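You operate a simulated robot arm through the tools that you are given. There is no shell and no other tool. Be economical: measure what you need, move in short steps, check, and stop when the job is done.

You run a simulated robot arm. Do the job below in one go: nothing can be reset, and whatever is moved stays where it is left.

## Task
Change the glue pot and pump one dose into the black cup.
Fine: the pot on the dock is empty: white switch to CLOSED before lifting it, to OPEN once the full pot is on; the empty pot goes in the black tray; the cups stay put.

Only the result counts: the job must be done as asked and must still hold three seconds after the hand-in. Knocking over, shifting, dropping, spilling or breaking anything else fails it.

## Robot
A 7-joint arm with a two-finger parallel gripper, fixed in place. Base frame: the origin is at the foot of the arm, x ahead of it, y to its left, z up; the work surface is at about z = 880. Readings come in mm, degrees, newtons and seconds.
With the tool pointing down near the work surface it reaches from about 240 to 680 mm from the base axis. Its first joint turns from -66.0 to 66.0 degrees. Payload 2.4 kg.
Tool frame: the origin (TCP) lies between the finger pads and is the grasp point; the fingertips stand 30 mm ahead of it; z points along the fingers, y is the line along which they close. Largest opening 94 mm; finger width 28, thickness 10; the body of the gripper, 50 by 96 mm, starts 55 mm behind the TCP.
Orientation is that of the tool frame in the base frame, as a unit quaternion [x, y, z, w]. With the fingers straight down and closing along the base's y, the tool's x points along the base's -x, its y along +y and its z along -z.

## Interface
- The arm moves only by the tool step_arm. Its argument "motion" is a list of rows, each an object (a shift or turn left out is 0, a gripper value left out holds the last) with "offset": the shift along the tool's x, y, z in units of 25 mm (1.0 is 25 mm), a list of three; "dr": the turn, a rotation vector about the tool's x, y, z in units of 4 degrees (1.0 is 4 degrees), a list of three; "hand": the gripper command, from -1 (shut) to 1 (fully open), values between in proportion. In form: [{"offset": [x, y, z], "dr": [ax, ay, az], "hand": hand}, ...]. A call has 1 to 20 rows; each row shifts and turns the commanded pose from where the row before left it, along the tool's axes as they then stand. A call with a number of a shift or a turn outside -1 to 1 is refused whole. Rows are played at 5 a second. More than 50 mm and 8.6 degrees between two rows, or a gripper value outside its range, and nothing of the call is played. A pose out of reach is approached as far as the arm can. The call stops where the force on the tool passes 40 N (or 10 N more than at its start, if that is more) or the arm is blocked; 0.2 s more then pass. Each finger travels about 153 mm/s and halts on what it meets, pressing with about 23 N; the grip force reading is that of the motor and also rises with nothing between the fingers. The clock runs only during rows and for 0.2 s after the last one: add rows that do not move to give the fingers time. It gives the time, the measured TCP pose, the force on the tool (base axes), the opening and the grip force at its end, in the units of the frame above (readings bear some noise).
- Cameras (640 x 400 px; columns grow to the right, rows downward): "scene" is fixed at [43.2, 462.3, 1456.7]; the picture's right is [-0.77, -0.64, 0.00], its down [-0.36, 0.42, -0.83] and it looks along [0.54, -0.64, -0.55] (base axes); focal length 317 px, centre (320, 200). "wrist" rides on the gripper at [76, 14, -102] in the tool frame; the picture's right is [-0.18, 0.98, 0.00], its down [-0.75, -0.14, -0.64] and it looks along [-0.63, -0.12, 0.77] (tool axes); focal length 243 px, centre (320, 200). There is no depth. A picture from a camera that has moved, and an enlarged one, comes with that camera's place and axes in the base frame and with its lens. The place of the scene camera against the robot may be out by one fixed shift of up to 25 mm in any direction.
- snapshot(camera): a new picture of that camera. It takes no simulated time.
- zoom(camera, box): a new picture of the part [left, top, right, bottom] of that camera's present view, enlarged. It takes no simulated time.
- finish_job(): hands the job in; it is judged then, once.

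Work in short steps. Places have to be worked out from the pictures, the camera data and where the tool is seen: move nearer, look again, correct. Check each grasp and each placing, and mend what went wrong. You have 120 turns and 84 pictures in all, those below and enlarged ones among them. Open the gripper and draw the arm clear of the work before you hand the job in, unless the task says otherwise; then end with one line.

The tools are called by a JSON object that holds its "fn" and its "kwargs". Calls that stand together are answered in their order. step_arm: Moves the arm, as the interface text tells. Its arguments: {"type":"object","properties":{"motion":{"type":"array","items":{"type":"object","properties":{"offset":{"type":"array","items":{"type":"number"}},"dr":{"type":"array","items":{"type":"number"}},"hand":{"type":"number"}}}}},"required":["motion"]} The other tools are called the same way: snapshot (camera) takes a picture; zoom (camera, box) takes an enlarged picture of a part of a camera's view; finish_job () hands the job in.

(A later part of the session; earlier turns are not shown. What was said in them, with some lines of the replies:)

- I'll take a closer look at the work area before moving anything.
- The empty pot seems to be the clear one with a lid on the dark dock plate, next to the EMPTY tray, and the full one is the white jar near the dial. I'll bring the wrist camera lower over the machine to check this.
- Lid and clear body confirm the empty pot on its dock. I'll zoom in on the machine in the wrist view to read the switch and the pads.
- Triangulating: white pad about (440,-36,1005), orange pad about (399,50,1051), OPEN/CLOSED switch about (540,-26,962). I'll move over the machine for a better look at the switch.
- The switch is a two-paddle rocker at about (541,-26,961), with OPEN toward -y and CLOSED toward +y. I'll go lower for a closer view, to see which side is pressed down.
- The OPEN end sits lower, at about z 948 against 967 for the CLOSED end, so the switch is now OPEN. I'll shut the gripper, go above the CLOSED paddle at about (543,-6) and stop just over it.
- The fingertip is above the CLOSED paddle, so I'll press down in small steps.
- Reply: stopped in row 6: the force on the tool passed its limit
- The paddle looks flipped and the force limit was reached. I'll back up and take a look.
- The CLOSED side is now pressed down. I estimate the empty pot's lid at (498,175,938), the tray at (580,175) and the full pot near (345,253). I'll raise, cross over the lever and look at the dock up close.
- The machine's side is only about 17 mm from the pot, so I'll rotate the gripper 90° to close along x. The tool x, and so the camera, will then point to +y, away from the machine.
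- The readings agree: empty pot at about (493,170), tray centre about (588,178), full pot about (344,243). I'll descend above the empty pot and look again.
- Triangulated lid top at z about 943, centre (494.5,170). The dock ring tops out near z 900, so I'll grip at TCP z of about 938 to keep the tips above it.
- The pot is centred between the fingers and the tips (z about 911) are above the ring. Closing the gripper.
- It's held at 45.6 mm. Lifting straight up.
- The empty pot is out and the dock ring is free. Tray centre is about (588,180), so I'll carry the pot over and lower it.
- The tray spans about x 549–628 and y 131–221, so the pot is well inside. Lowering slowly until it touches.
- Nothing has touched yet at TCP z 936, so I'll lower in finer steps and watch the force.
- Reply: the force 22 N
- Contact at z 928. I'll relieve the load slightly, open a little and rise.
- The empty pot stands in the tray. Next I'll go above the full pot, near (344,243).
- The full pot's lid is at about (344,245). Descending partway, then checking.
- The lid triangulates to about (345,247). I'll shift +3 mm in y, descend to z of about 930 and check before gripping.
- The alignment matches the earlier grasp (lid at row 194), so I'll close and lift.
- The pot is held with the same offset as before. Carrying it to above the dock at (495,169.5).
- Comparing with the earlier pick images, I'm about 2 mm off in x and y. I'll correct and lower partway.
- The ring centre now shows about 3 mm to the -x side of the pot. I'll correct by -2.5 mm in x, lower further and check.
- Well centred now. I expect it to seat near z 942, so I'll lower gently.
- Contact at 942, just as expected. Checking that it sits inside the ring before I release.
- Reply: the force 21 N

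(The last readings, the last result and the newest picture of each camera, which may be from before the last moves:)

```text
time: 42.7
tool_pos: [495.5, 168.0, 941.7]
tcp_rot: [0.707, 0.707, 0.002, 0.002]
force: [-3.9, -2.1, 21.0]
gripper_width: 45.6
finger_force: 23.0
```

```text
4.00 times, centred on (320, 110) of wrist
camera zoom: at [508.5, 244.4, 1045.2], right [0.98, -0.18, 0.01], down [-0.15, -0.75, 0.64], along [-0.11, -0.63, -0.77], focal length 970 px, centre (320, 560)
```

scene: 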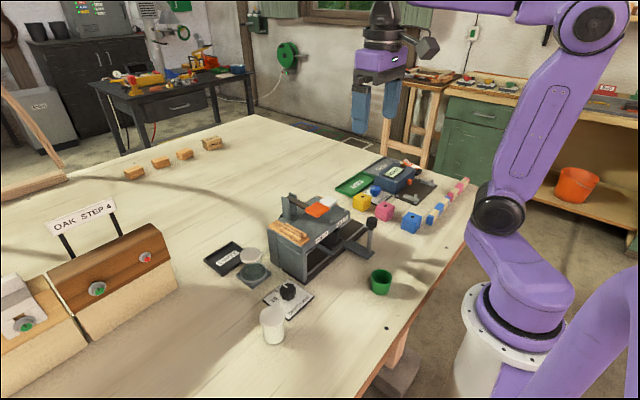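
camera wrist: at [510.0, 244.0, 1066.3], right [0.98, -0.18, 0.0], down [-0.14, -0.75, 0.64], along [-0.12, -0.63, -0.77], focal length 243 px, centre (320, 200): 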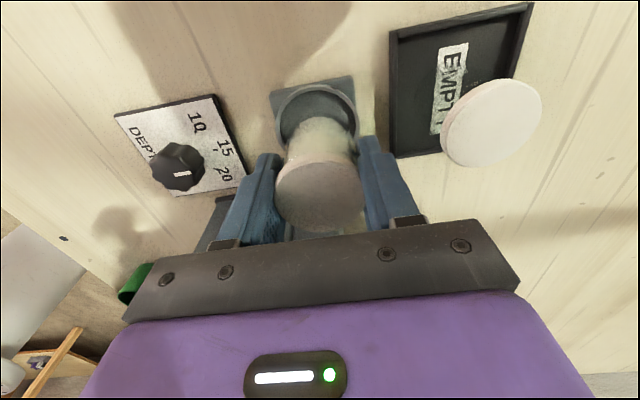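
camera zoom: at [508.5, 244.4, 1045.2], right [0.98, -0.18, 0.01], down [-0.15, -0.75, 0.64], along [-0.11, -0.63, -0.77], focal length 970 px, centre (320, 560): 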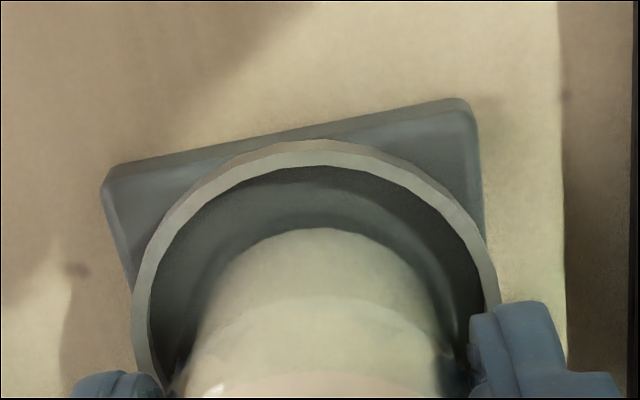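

The pot sits where the empty one was, at the same height. Releasing and rising.

{"fn": "step_arm", "kwargs": {"motion": [{"offset": [0, 0, -0.03]}, {"hand": 0.4}, {}, {"offset": [0, 0, -0.4]}, {"offset": [0, 0, -0.8]}, {"offset": [0, 0, -0.9]}, {"offset": [0, 0, -0.9]}, {}]}}

{"fn": "zoom", "kwargs": {"camera": "scene", "box": [200, 220, 330, 301]}}

{"fn": "snapshot", "kwargs": {"camera": "wrist"}}

```text
time: 44.5
tool_pos: [494.2, 169.1, 1017.9]
tcp_rot: [0.707, 0.707, 0.002, 0.001]
force: [0.0, -0.4, -1.3]
gripper_width: 65.7
finger_force: 0.1
```

```text
4.92 times, centred on (265, 260) of scene
camera zoom: at [43.1, 462.3, 1456.7], right [-0.77, -0.64, 0.0], down [-0.36, 0.42, -0.83], along [0.54, -0.64, -0.55], focal length 1559 px, centre (591, -98)
```

zoom: 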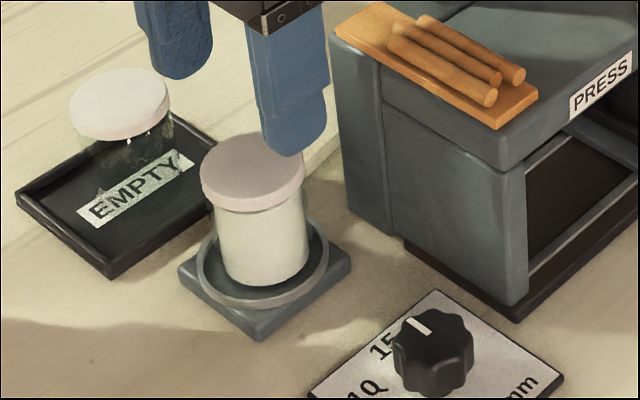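

```text
39 pictures are left
camera wrist: at [508.8, 245.2, 1121.2], right [0.98, -0.18, 0.0], down [-0.14, -0.75, 0.64], along [-0.12, -0.63, -0.77], focal length 243 px, centre (320, 200)
```

wrist: 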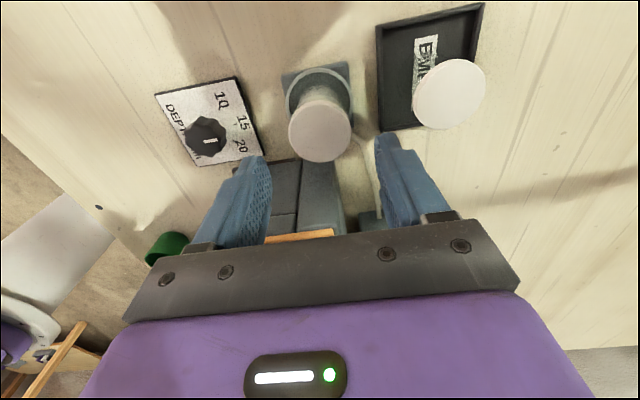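

Full pot is upright in the dock. I'll rise and rotate back to close along y.

{"fn": "step_arm", "kwargs": {"motion": [{"offset": [0, 0, -1], "hand": -1}, {"offset": [0, 0, -1]}, {"offset": [0, 0, -1]}, {"offset": [0, 0, -1]}, {"offset": [0, 0, -1]}, {"dr": [0, 0, -1]}, {"dr": [0, 0, -1]}, {"dr": [0, 0, -1]}, {"dr": [0, 0, -1]}, {"dr": [0, 0, -1]}, {"dr": [0, 0, -1]}, {"dr": [0, 0, -1]}, {"dr": [0, 0, -1]}, {"dr": [0, 0, -1]}, {"dr": [0, 0, -1]}, {"dr": [0, 0, -1]}, {"dr": [0, 0, -1]}, {"dr": [0, 0, -1]}, {"dr": [0, 0, -1]}, {"dr": [0, 0, -1]}]}}

{"fn": "step_arm", "kwargs": {"motion": [{"dr": [0, 0, -1]}, {"dr": [0, 0, -1]}, {"dr": [0, 0, -1]}, {"dr": [0, 0, -1]}, {"dr": [0, 0, -1]}, {"dr": [0, 0, -1]}, {"dr": [0, 0, -1]}, {"dr": [0, 0, -0.5]}, {"offset": [0, -1, 0]}, {"offset": [0, -1, 0]}, {"offset": [0, -1, 0]}, {"offset": [0, -1, 0]}, {"offset": [0, -1, 0]}, {"offset": [0, -1, 0]}, {"offset": [0, -1, 0]}, {"offset": [0, -1, 0]}, {"offset": [0, -0.6, 0]}, {}]}}

```text
time: 48.7
tool_pos: [493.6, 168.1, 1142.2]
tcp_rot: [0.257, 0.966, 0.0, 0.002]
force: [-0.1, 0.2, 0.4]
gripper_width: 0.0
finger_force: 23.2
```

```text
time: 52.5
tool_pos: [493.0, -47.7, 1142.3]
tcp_rot: [0.0, 1.0, 0.001, 0.001]
force: [0.0, 0.7, -1.0]
gripper_width: 0.1
finger_force: 22.8
```

Now above the OPEN side. I'll move to (543,-50) and descend to hover height.

{"fn": "step_arm", "kwargs": {"motion": [{"offset": [-1, -0.1, 0]}, {"offset": [-1, 0, 0]}, {"offset": [0, 0, 1]}, {"offset": [0, 0, 1]}, {"offset": [0, 0, 1]}, {"offset": [0, 0, 1]}, {"offset": [0, 0, 1]}, {}]}}

{"fn": "snapshot", "kwargs": {"camera": "wrist"}}

```text
time: 54.3
tool_pos: [545.0, -50.9, 1017.2]
tcp_rot: [0.001, 1.0, 0.0, 0.002]
force: [-0.1, 0.5, 0.3]
gripper_width: 0.0
finger_force: 23.2
```

```text
38 pictures are left
camera wrist: at [468.2, -36.1, 1120.0], right [0.18, 0.98, 0.0], down [0.75, -0.14, 0.65], along [0.63, -0.12, -0.76], focal length 243 px, centre (320, 200)
```

wrist: 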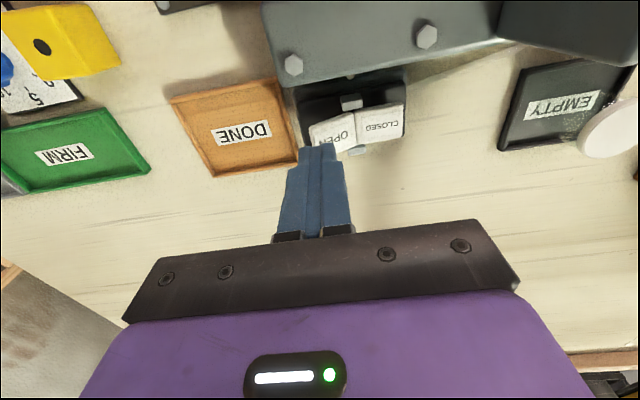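

The tip is near the paddle's outer half, so I'll nudge +4 mm in y and press down.

{"fn": "step_arm", "kwargs": {"motion": [{"offset": [0.04, 0.16, 0.4]}, {"offset": [0, 0, 0.4]}, {"offset": [0, 0, 0.2]}, {"offset": [0, 0, 0.2]}, {"offset": [0, 0, 0.15]}, {}]}}

```text
time: 55.7
tool_pos: [543.4, -44.6, 985.2]
tcp_rot: [0.001, 1.0, 0.0, 0.003]
force: [-4.7, 0.4, 18.4]
gripper_width: 0.0
finger_force: 22.9
```

{"fn": "step_arm", "kwargs": {"motion": [{"offset": [0, 0, 0.1]}, {"offset": [0, 0, 0.1]}, {}]}}

{"fn": "step_arm", "kwargs": {"motion": [{"offset": [0, 0, -0.9]}, {"offset": [0, 0, -0.9]}, {"offset": [0.8, 0, -0.9]}, {"offset": [0.8, 0, -0.9]}, {"offset": [0.8, 0.6, 0]}, {}]}}

{"fn": "zoom", "kwargs": {"camera": "wrist", "box": [200, 60, 400, 185]}}

```text
time: 56.1
tool_pos: [543.0, -45.6, 984.8]
tcp_rot: [0.0, 1.0, -0.001, 0.004]
force: [-6.3, -0.4, 9.7]
gripper_width: 0.0
finger_force: 22.7
stopped in row 2: the force on the tool passed its limit (the readings are from after the stop); the commanded pose is now the measured one
```

```text
time: 57.5
tool_pos: [482.8, -29.8, 1073.8]
tcp_rot: [0.0, 1.0, 0.0, 0.003]
force: [-0.4, 0.0, -0.5]
gripper_width: 0.0
finger_force: 23.2
```

```text
3.20 times, centred on (300, 122) of wrist
camera zoom: at [406.2, -15.4, 1177.4], right [0.18, 0.98, 0.0], down [0.75, -0.14, 0.65], along [0.64, -0.12, -0.76], focal length 776 px, centre (384, 448)
```

zoom: 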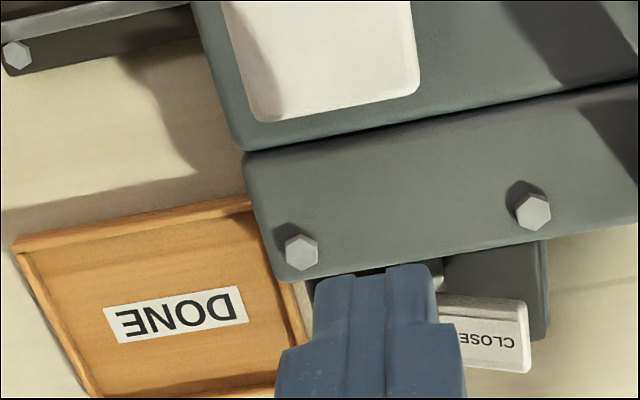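

The rocker now shows CLOSED raised, so OPEN is pressed. Next I'll find out which part is the pump, so I'm retreating to the front for a low view of the machine.

{"fn": "step_arm", "kwargs": {"motion": [{"offset": [0, 0, -1]}, {"offset": [0, 0, -1]}, {"offset": [1, 0, -1]}, {"offset": [1, 0, 0]}, {"offset": [1, 0, 0]}, {"offset": [1, 0, 0]}, {"offset": [1, 0, 0]}, {"offset": [1, 0, 0]}, {"offset": [1, 0, 0]}, {"offset": [0.6, 0, 0.5]}, {"offset": [0, 0, 1]}, {"offset": [0, 0, 1]}, {}]}}

{"fn": "snapshot", "kwargs": {"camera": "wrist"}}

{"fn": "zoom", "kwargs": {"camera": "scene", "box": [265, 180, 395, 261]}}

```text
time: 60.3
tool_pos: [290.4, -31.6, 1084.4]
tcp_rot: [0.0, 1.0, 0.0, 0.004]
force: [0.1, -0.1, -0.6]
gripper_width: 0.0
finger_force: 22.9
```

```text
36 pictures are left
camera wrist: at [214.1, -16.7, 1187.0], right [0.18, 0.98, 0.0], down [0.75, -0.14, 0.65], along [0.64, -0.12, -0.76], focal length 243 px, centre (320, 200)
```

wrist: 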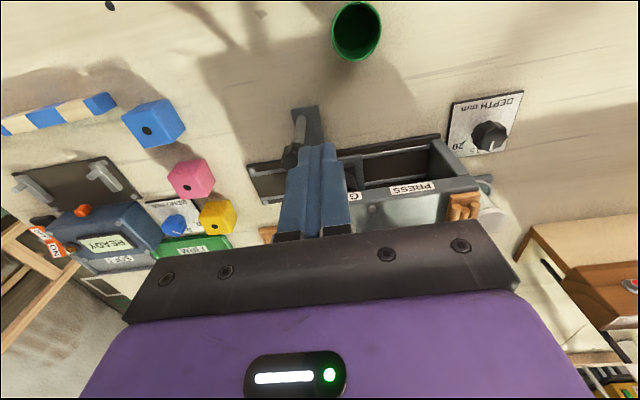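

```text
4.92 times, centred on (330, 220) of scene
camera zoom: at [43.2, 462.3, 1456.7], right [-0.77, -0.64, 0.0], down [-0.36, 0.42, -0.83], along [0.54, -0.64, -0.55], focal length 1559 px, centre (271, 99)
```

zoom: 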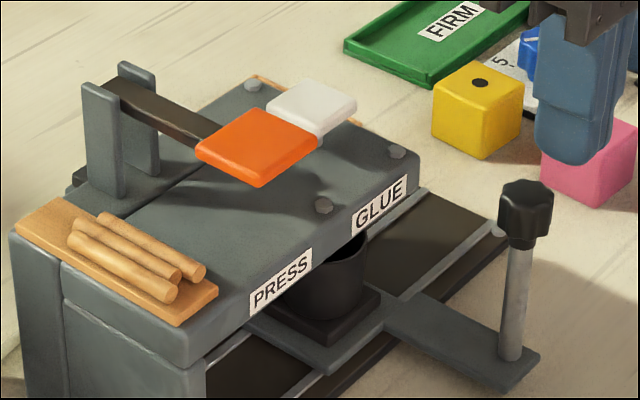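

The white pad sits over GLUE at (438,-36,1005), while the orange one is the PRESS lever at y=50. The cup reads nearer y=-13, so I want to see how it lines up with the outlet. I'll move to the left front and tilt the tool for a flatter look under the machine.

{"fn": "step_arm", "kwargs": {"motion": [{"offset": [0, 1, 0]}, {"offset": [0, 1, 0]}, {"offset": [0, 1, 0]}, {"offset": [0, 1, 0]}, {"dr": [0, -1, 0]}, {"dr": [0, -1, 0]}, {"dr": [0, -1, 0]}, {"dr": [0, -1, 0]}, {"dr": [0, -1, 0]}, {"dr": [0, -1, 0]}, {"dr": [0, -1, 0]}, {"dr": [0, -1, 0]}, {}]}}

{"fn": "snapshot", "kwargs": {"camera": "wrist"}}

```text
time: 63.1
tool_pos: [302.5, 78.9, 1084.6]
tcp_rot: [-0.001, 0.972, 0.008, 0.235]
force: [-0.2, -0.6, 0.2]
gripper_width: 0.1
finger_force: 23.4
out of reach, approached as far as the arm can: row 7, 8
```

```text
34 pictures are left
camera wrist: at [186.8, 91.3, 1143.1], right [0.16, 0.98, 0.1], down [0.38, -0.15, 0.91], along [0.91, -0.11, -0.4], focal length 243 px, centre (320, 200)
```

wrist: 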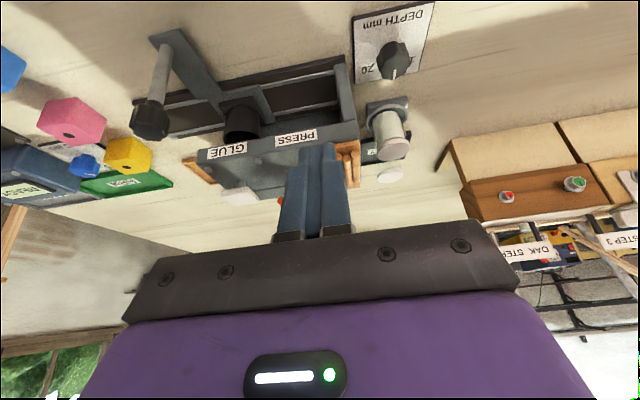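

{"fn": "zoom", "kwargs": {"camera": "wrist", "box": [160, 60, 380, 220]}}

```text
2.50 times, centred on (270, 140) of wrist
camera zoom: at [186.8, 91.3, 1143.1], right [0.16, 0.98, 0.1], down [0.38, -0.15, 0.91], along [0.91, -0.11, -0.4], focal length 606 px, centre (445, 350)
```

zoom: 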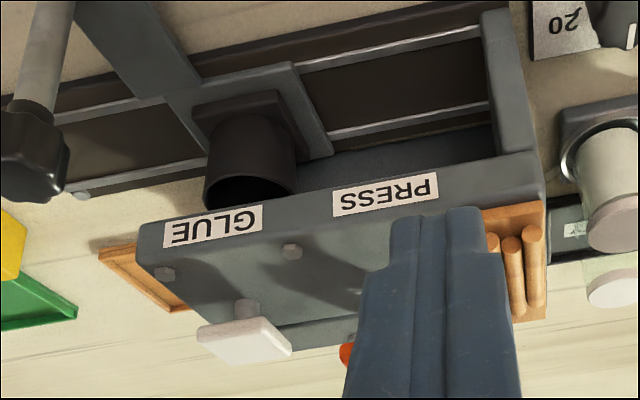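

The white pad is a plunger-type pump button, and the black cup is at about y=-25, under GLUE. I'll drop about 90 mm for a look under the overhang.

{"fn": "step_arm", "kwargs": {"motion": [{"offset": [0.457, 0, 0.889]}, {"offset": [0.457, 0, 0.889]}, {"offset": [0.457, 0, 0.889]}, {"offset": [0.25, 0, 0.5]}, {}]}}

{"fn": "zoom", "kwargs": {"camera": "wrist", "box": [120, 60, 340, 220]}}

```text
time: 64.3
tool_pos: [340.4, 67.0, 1022.2]
tcp_rot: [0.0, 0.972, 0.008, 0.234]
force: [0.6, 0.3, 0.0]
gripper_width: 0.1
finger_force: 22.9
out of reach, approached as far as the arm can: row 1, 2, 3, 4
```

```text
2.50 times, centred on (230, 140) of wrist
camera zoom: at [225.6, 81.3, 1078.1], right [0.16, 0.98, 0.1], down [0.38, -0.15, 0.91], along [0.91, -0.11, -0.4], focal length 606 px, centre (545, 350)
```

zoom: 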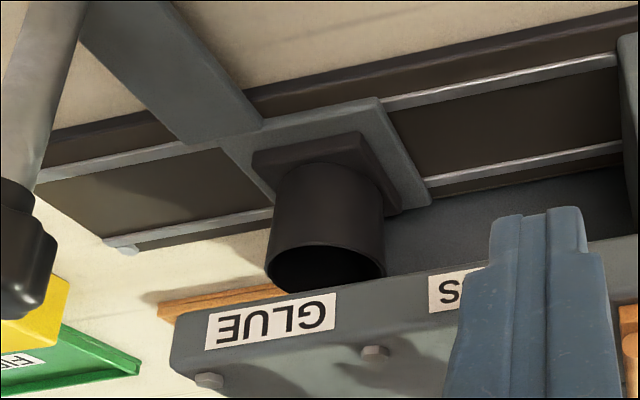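

My combined estimate puts the cup at (396,-14), rim z 959, a little off the GLUE label's centre at y=-29. Before committing the dose I want to see the outlet, so I'll untilt, yaw about 48° and look under from the left front.

{"fn": "step_arm", "kwargs": {"motion": [{"offset": [0, 0, -0.8]}, {"offset": [0, 0, -0.8]}, {"dr": [0, 1, 0]}, {"dr": [0, 1, 0]}, {"dr": [0, 1, 0]}, {"dr": [0, 1, 0]}, {"dr": [0, 1, 0]}, {"dr": [0, 1, 0]}, {"dr": [0, 1, 0]}, {"dr": [0, 1, 0]}, {}]}}

```text
time: 66.7
tool_pos: [322.4, 67.6, 1056.2]
tcp_rot: [-0.003, 0.999, 0.006, -0.042]
force: [-0.2, -0.6, 1.0]
gripper_width: 0.0
finger_force: 22.1
```

{"fn": "step_arm", "kwargs": {"motion": [{"dr": [0, -1, 0]}, {"dr": [0, -0.2, 0], "offset": [0.9, 0.7, 0]}, {"offset": [0, 0.9, 0]}, {"dr": [0, 0, 1]}, {"dr": [0, 0, 1]}, {"dr": [0, 0, 1]}, {"dr": [0, 0, 1]}, {"dr": [0, 0, 1]}, {"dr": [0, 0, 1]}, {"dr": [0, 0, 1]}, {"dr": [0, 0, 1]}, {"dr": [0, 0, 1]}, {"dr": [0, 0, 1]}, {"dr": [0, 0, 1]}, {"dr": [0, 0, 1]}, {}]}}

{"fn": "step_arm", "kwargs": {"motion": [{"dr": [0, -1, 0]}, {"dr": [0, -1, 0]}, {"dr": [0, -1, 0]}, {"dr": [0, -1, 0]}, {"dr": [0, -1, 0]}, {"dr": [0, -1, 0]}, {"dr": [0, -1, 0]}, {"dr": [0, -1, 0]}, {}]}}

{"fn": "snapshot", "kwargs": {"camera": "wrist"}}

```text
time: 70.1
tool_pos: [300.2, 107.1, 1057.7]
tcp_rot: [0.405, 0.914, 0.007, -0.002]
force: [0.3, 0.7, 0.7]
gripper_width: 0.1
finger_force: 23.0
```

```text
time: 72.1
tool_pos: [302.6, 108.4, 1058.4]
tcp_rot: [0.391, 0.88, -0.105, 0.249]
force: [0.0, 0.5, 1.0]
gripper_width: 0.2
finger_force: 22.6
```

```text
31 pictures are left
camera wrist: at [232.5, 205.2, 1106.9], right [0.83, 0.54, 0.1], down [0.1, -0.33, 0.94], along [0.55, -0.77, -0.33], focal length 243 px, centre (320, 200)
```

wrist: 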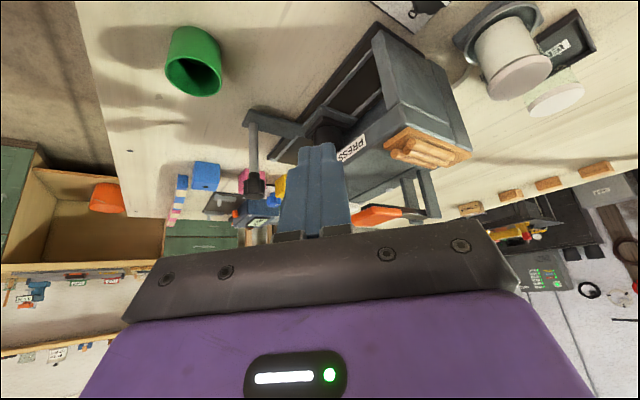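

This works. I'll open the fingers to look between them, and lower about 80 mm.

{"fn": "step_arm", "kwargs": {"motion": [{"offset": [0.5, 0, 0.86], "hand": 1}, {"offset": [0.5, 0, 0.86]}, {"offset": [0.5, 0, 0.86]}, {"offset": [0.15, 0, 0.25]}, {}]}}

{"fn": "zoom", "kwargs": {"camera": "wrist", "box": [220, 50, 460, 230]}}

```text
time: 73.3
tool_pos: [326.6, 114.5, 985.1]
tcp_rot: [0.391, 0.88, -0.105, 0.249]
force: [0.4, -0.2, -0.5]
gripper_width: 94.1
finger_force: 0.1
out of reach, approached as far as the arm can: row 1, 2, 3
```

```text
2.22 times, centred on (340, 140) of wrist
camera zoom: at [258.4, 211.4, 1033.3], right [0.83, 0.54, 0.1], down [0.1, -0.33, 0.94], along [0.54, -0.77, -0.33], focal length 539 px, centre (276, 333)
```

zoom: 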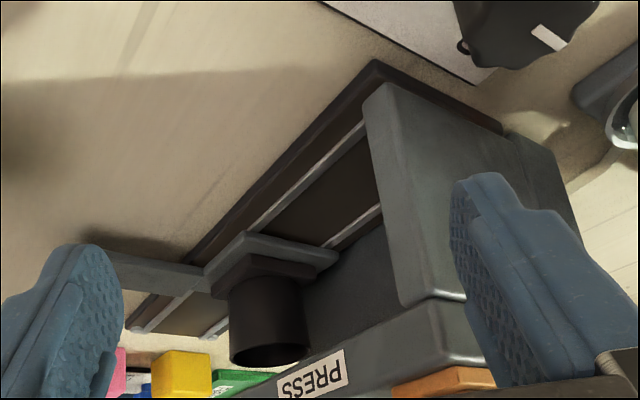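

The cup's rim is partly behind the lip. I'll lower another 35 mm with the fingers less open.

{"fn": "step_arm", "kwargs": {"motion": [{"hand": 0.4}, {"offset": [0.35, 0, 0.6]}, {"offset": [0.35, 0, 0.6]}, {}]}}

{"fn": "zoom", "kwargs": {"camera": "wrist", "box": [240, 90, 400, 215]}}

```text
time: 74.3
tool_pos: [329.7, 116.0, 949.6]
tcp_rot: [0.392, 0.88, -0.106, 0.249]
force: [0.3, 0.0, 0.2]
gripper_width: 65.9
finger_force: 0.0
```

```text
3.20 times, centred on (320, 152) of wrist
camera zoom: at [260.8, 213.0, 998.3], right [0.83, 0.54, 0.1], down [0.1, -0.33, 0.94], along [0.54, -0.77, -0.33], focal length 776 px, centre (320, 352)
```

zoom: 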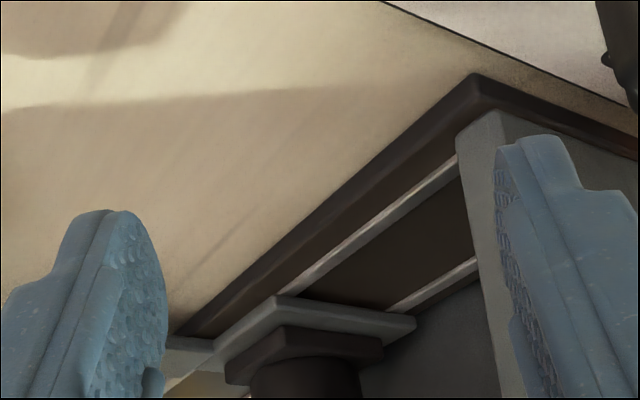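

{"fn": "zoom", "kwargs": {"camera": "wrist", "box": [240, 160, 400, 260]}}

```text
4.00 times, centred on (320, 210) of wrist
camera zoom: at [260.8, 213.0, 998.3], right [0.83, 0.54, 0.1], down [0.1, -0.33, 0.94], along [0.54, -0.77, -0.33], focal length 970 px, centre (320, 160)
```

zoom: 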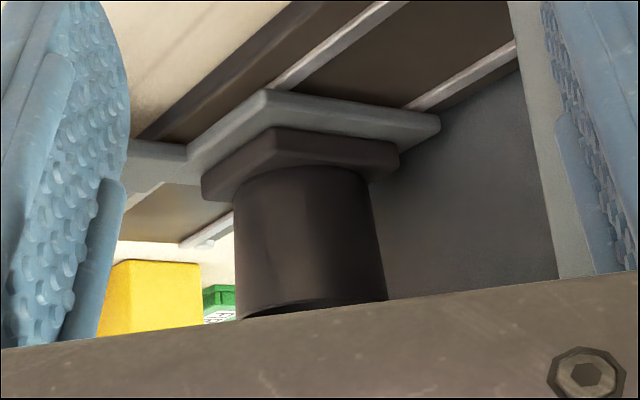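

The palm hides the underside. I'll tilt a bit more to bring the cup higher in the picture.

{"fn": "step_arm", "kwargs": {"motion": [{"dr": [0, -1, 0]}, {"dr": [0, -1, 0]}, {"dr": [0, -1, 0]}, {}]}}

{"fn": "zoom", "kwargs": {"camera": "wrist", "box": [240, 110, 400, 235]}}

```text
time: 75.3
tool_pos: [337.7, 120.4, 956.4]
tcp_rot: [0.378, 0.849, -0.147, 0.34]
force: [-0.2, -0.4, -0.2]
gripper_width: 65.7
finger_force: 0.1
out of reach, approached as far as the arm can: row 1, 2, 3
```

```text
3.20 times, centred on (320, 172) of wrist
camera zoom: at [263.9, 222.8, 979.6], right [0.82, 0.56, 0.13], down [-0.04, -0.18, 0.98], along [0.57, -0.81, -0.12], focal length 776 px, centre (320, 288)
```

zoom: 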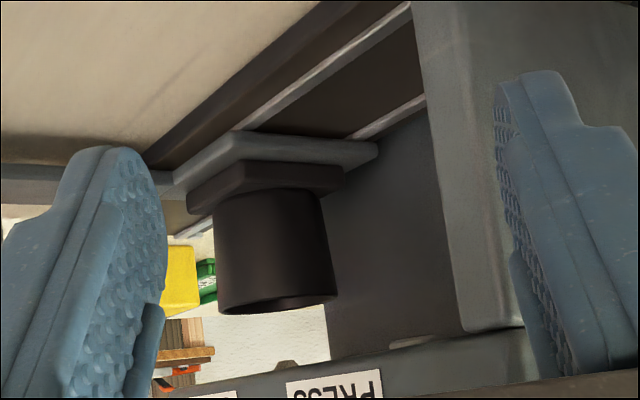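

{"fn": "zoom", "kwargs": {"camera": "wrist", "box": [275, 155, 365, 211]}}

```text
7.11 times, centred on (320, 183) of wrist
camera zoom: at [263.9, 222.8, 979.6], right [0.82, 0.56, 0.13], down [-0.04, -0.18, 0.98], along [0.57, -0.81, -0.12], focal length 1725 px, centre (320, 321)
```

zoom: 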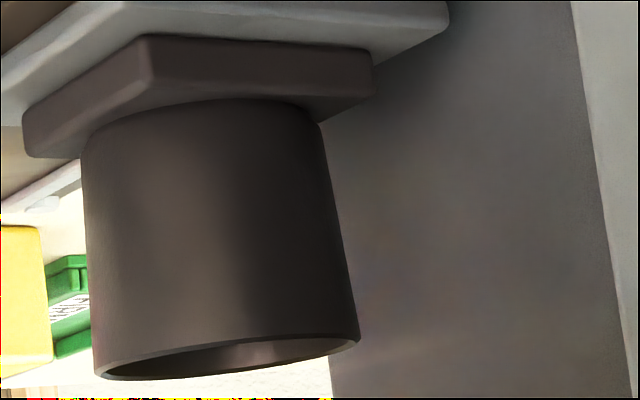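

The outlet nozzle is visible right above the cup's rim, and they line up. Now I'll back out: raise, untilt and unyaw.

{"fn": "step_arm", "kwargs": {"motion": [{"offset": [-0.5, 0, -0.9], "hand": -1}, {"offset": [-0.5, 0, -0.9]}, {"offset": [-0.5, 0, -0.9]}, {"offset": [-0.5, 0, -0.9]}, {}]}}

{"fn": "step_arm", "kwargs": {"motion": [{"dr": [0, 1, 0]}, {"dr": [0, 1, 0]}, {"dr": [0, 1, 0]}, {"dr": [0, 1, 0]}, {"dr": [0, 1, 0]}, {"dr": [0, 1, 0]}, {"dr": [0, 1, 0]}, {"dr": [0, 1, 0]}, {"dr": [0, 1, 0]}, {"dr": [0, 1, 0]}, {}]}}

```text
time: 76.5
tool_pos: [322.6, 139.5, 1054.7]
tcp_rot: [0.377, 0.849, -0.145, 0.34]
force: [-0.2, 0.5, -0.1]
gripper_width: 0.1
finger_force: 23.3
out of reach, approached as far as the arm can: row 1
```

```text
time: 78.9
tool_pos: [323.9, 139.5, 1056.1]
tcp_rot: [0.404, 0.914, -0.008, 0.029]
force: [0.3, -0.4, 0.3]
gripper_width: 0.0
finger_force: 23.2
```

{"fn": "step_arm", "kwargs": {"motion": [{"dr": [0, 0.85, 0]}, {"dr": [0, 0, -1]}, {"dr": [0, 0, -1]}, {"dr": [0, 0, -1]}, {"dr": [0, 0, -1]}, {"dr": [0, 0, -1]}, {"dr": [0, 0, -1]}, {"dr": [0, 0, -1]}, {"dr": [0, 0, -1]}, {"dr": [0, 0, -1]}, {"dr": [0, 0, -1]}, {"dr": [0, 0, -1]}, {"dr": [0, 0, -0.9]}, {"offset": [0, 0, -1]}, {"offset": [0, 0, -1]}, {"offset": [0, 0, -1]}, {}]}}

```text
time: 82.5
tool_pos: [321.8, 138.3, 1130.9]
tcp_rot: [0.0, 1.0, 0.003, 0.003]
force: [0.0, 0.0, -0.7]
gripper_width: 0.2
finger_force: 23.0
```

Upright again. I'll move above the white pad at (438,-36) and hover.

{"fn": "step_arm", "kwargs": {"motion": [{"offset": [-0.6, -0.9, 0]}, {"offset": [-0.6, -0.9, 0]}, {"offset": [-0.6, -0.9, 0]}, {"offset": [-0.6, -0.9, 0]}, {"offset": [-0.6, -0.9, 0]}, {"offset": [-0.6, -0.9, 0]}, {"offset": [-0.6, -0.9, 0]}, {"offset": [-0.45, -0.67, 0]}, {"offset": [0, 0, 0.9]}, {"offset": [0, 0, 0.9]}, {"offset": [0, 0, 0.8]}, {"offset": [0, 0, 0.5]}, {}]}}

{"fn": "snapshot", "kwargs": {"camera": "wrist"}}

{"fn": "zoom", "kwargs": {"camera": "scene", "box": [265, 170, 395, 251]}}

```text
time: 85.3
tool_pos: [436.9, -34.0, 1053.5]
tcp_rot: [0.001, 1.0, 0.004, 0.003]
force: [0.3, -0.1, -0.5]
gripper_width: 0.1
finger_force: 23.2
```

```text
25 pictures are left
camera wrist: at [360.5, -20.6, 1156.0], right [0.19, 0.98, 0.01], down [0.75, -0.15, 0.65], along [0.64, -0.11, -0.76], focal length 243 px, centre (320, 200)
```

wrist: 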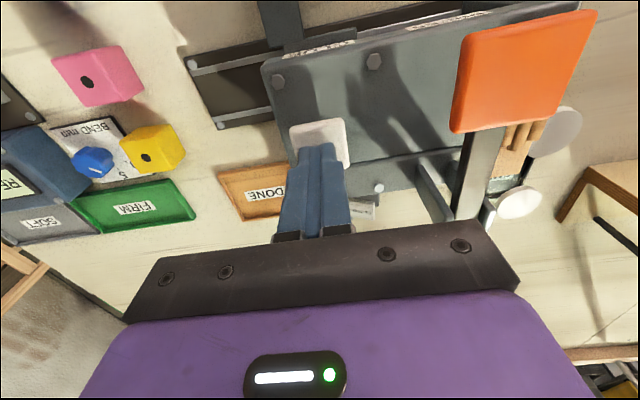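

```text
4.92 times, centred on (330, 210) of scene
camera zoom: at [43.2, 462.3, 1456.7], right [-0.77, -0.64, 0.0], down [-0.36, 0.42, -0.83], along [0.54, -0.64, -0.55], focal length 1559 px, centre (271, 148)
```

zoom: 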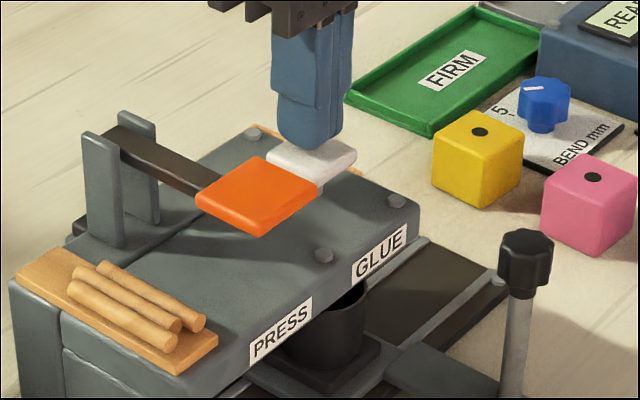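

The fingertip is centred over the white pad. Pressing down slowly, one stroke.

{"fn": "step_arm", "kwargs": {"motion": [{"offset": [0, 0, 0.4]}, {"offset": [0, 0, 0.3]}, {"offset": [0, 0, 0.2]}, {"offset": [0, 0, 0.2]}, {}]}}

{"fn": "zoom", "kwargs": {"camera": "scene", "box": [265, 170, 395, 251]}}

```text
time: 86.1
tool_pos: [439.2, -34.8, 1037.0]
tcp_rot: [0.001, 1.0, 0.004, 0.005]
force: [-6.9, 0.4, 19.5]
gripper_width: 0.0
finger_force: 22.7
stopped in row 3: the force on the tool passed its limit (the readings are from after the stop); the commanded pose is now the measured one
```

```text
4.92 times, centred on (330, 210) of scene
camera zoom: at [42.6, 462.3, 1456.7], right [-0.77, -0.64, 0.0], down [-0.36, 0.42, -0.83], along [0.54, -0.64, -0.55], focal length 1559 px, centre (271, 148)
```

zoom: 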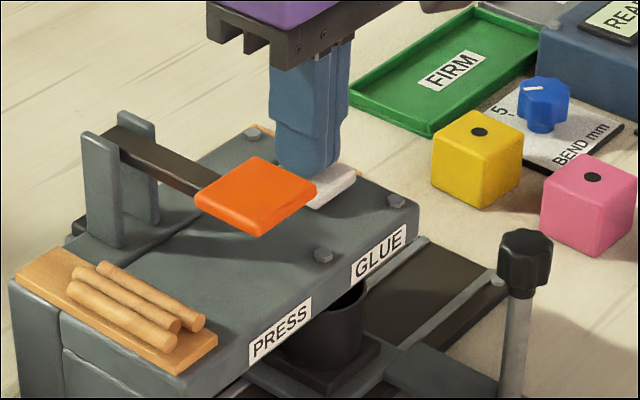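

The pad moved down about 12 mm to its stop. I'll rise straight up to let it return.

{"fn": "step_arm", "kwargs": {"motion": [{}, {}, {"offset": [0, 0, -0.4]}, {"offset": [0, 0, -0.8]}, {"offset": [0, 0, -0.9]}, {"offset": [0, 0, -0.9]}, {}]}}

{"fn": "zoom", "kwargs": {"camera": "scene", "box": [265, 170, 395, 251]}}

```text
time: 87.7
tool_pos: [437.5, -33.5, 1111.1]
tcp_rot: [0.001, 1.0, 0.003, 0.005]
force: [0.0, -0.4, -0.2]
gripper_width: 0.0
finger_force: 22.9
```

```text
4.92 times, centred on (330, 210) of scene
camera zoom: at [43.1, 462.3, 1456.7], right [-0.77, -0.64, 0.0], down [-0.36, 0.42, -0.83], along [0.54, -0.64, -0.55], focal length 1559 px, centre (271, 148)
```

zoom: 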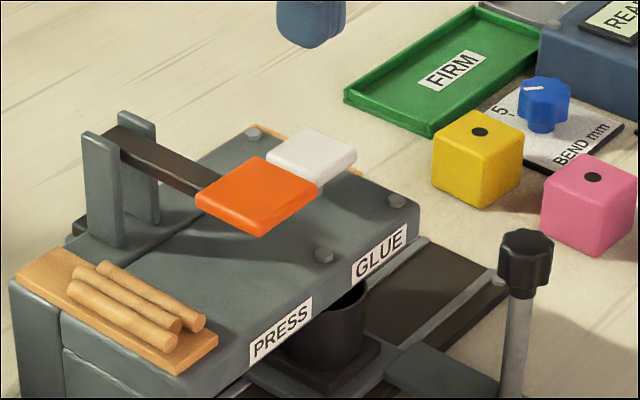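

The pad has sprung back. I'll retreat to the front and check inside the cup.

{"fn": "step_arm", "kwargs": {"motion": [{"offset": [0, 0, -0.6]}, {"offset": [1, 0, 0]}, {"offset": [1, 0.6, 0]}, {"offset": [1, 0.8, 0]}, {"offset": [1, 0.8, 0]}, {"offset": [1, 0.8, 0]}, {"offset": [0.4, 0.8, 0.6]}, {"offset": [0, 0, 0.8]}, {"dr": [0, -1, 0]}, {"dr": [0, -1, 0]}, {"dr": [0, -1, 0]}, {}]}}

{"fn": "zoom", "kwargs": {"camera": "wrist", "box": [180, 80, 340, 180]}}

```text
time: 90.3
tool_pos: [303.1, 60.6, 1089.7]
tcp_rot: [0.002, 0.994, 0.003, 0.109]
force: [-0.1, -0.3, 0.1]
gripper_width: 0.0
finger_force: 23.1
```

```text
4.00 times, centred on (260, 130) of wrist
camera zoom: at [206.6, 74.6, 1173.7], right [0.18, 0.98, 0.05], down [0.59, -0.15, 0.79], along [0.78, -0.12, -0.61], focal length 970 px, centre (560, 480)
```

zoom: 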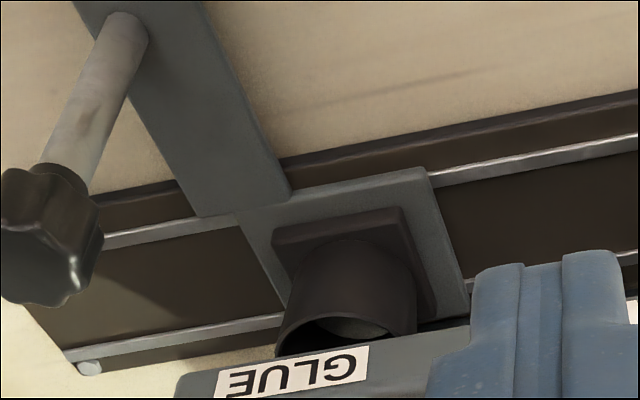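

{"fn": "zoom", "kwargs": {"camera": "wrist", "box": [242, 140, 292, 175]}}

```text
11.43 times, centred on (267, 158) of wrist
camera zoom: at [206.6, 74.6, 1173.7], right [0.18, 0.98, 0.05], down [0.59, -0.15, 0.79], along [0.78, -0.12, -0.61], focal length 2773 px, centre (926, 686)
```

zoom: 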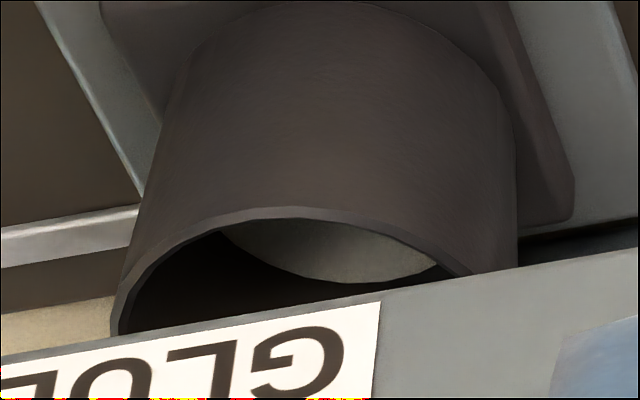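

Pale glue is visible inside the cup, so the dose landed. I'll untilt, rise clear, open the gripper and check everything.

{"fn": "step_arm", "kwargs": {"motion": [{"dr": [0, 1, 0]}, {"dr": [0, 1, 0]}, {"dr": [0, 1, 0]}, {"offset": [0, -0.6, -1], "hand": 1}, {"offset": [-0.6, -0.6, -1]}, {"offset": [-0.6, -0.6, -1]}, {"offset": [-0.6, -0.6, -1]}, {"offset": [0, 0, -1]}, {"offset": [0, 0, -1]}, {"offset": [0, 0, -1]}, {}]}}

{"fn": "zoom", "kwargs": {"camera": "wrist", "box": [240, 50, 480, 200]}}

{"fn": "zoom", "kwargs": {"camera": "scene", "box": [190, 180, 410, 350]}}

```text
time: 92.7
tool_pos: [347.7, -0.6, 1265.6]
tcp_rot: [0.002, 1.0, 0.003, 0.005]
force: [-0.1, -0.1, -0.5]
gripper_width: 94.0
finger_force: 0.0
```

```text
2.67 times, centred on (360, 125) of wrist
camera zoom: at [270.5, 13.6, 1367.5], right [0.19, 0.98, 0.01], down [0.75, -0.15, 0.65], along [0.64, -0.12, -0.76], focal length 647 px, centre (213, 400)
```

zoom: 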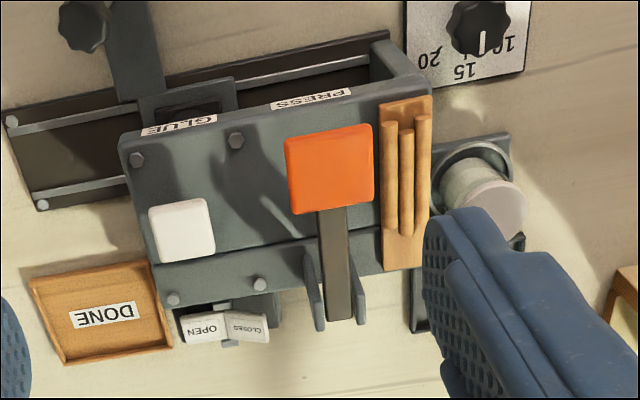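

```text
2.35 times, centred on (300, 265) of scene
camera zoom: at [43.2, 462.3, 1456.7], right [-0.77, -0.64, 0.0], down [-0.36, 0.42, -0.83], along [0.54, -0.64, -0.55], focal length 745 px, centre (367, 47)
```

zoom: 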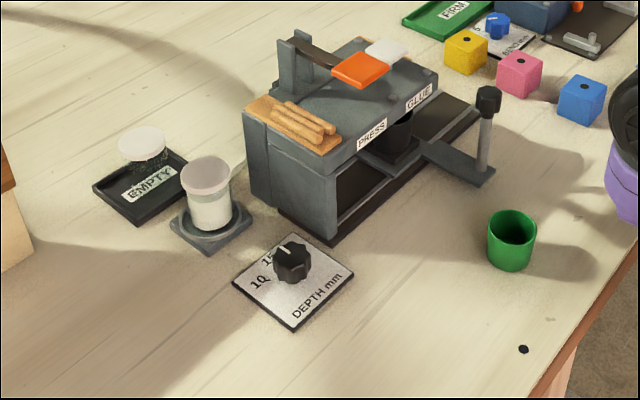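

The switch is OPEN, the full pot is on the dock, the empty pot is in the tray and nothing else has moved. Handing in.

{"fn": "finish_job", "kwargs": {}}

```text
The job is handed in.
```

The empty pot is in the black tray, the full pot is on the dock with the white switch back at OPEN, and I pumped one dose: pale glue is visible in the black cup, and neither cup was moved.
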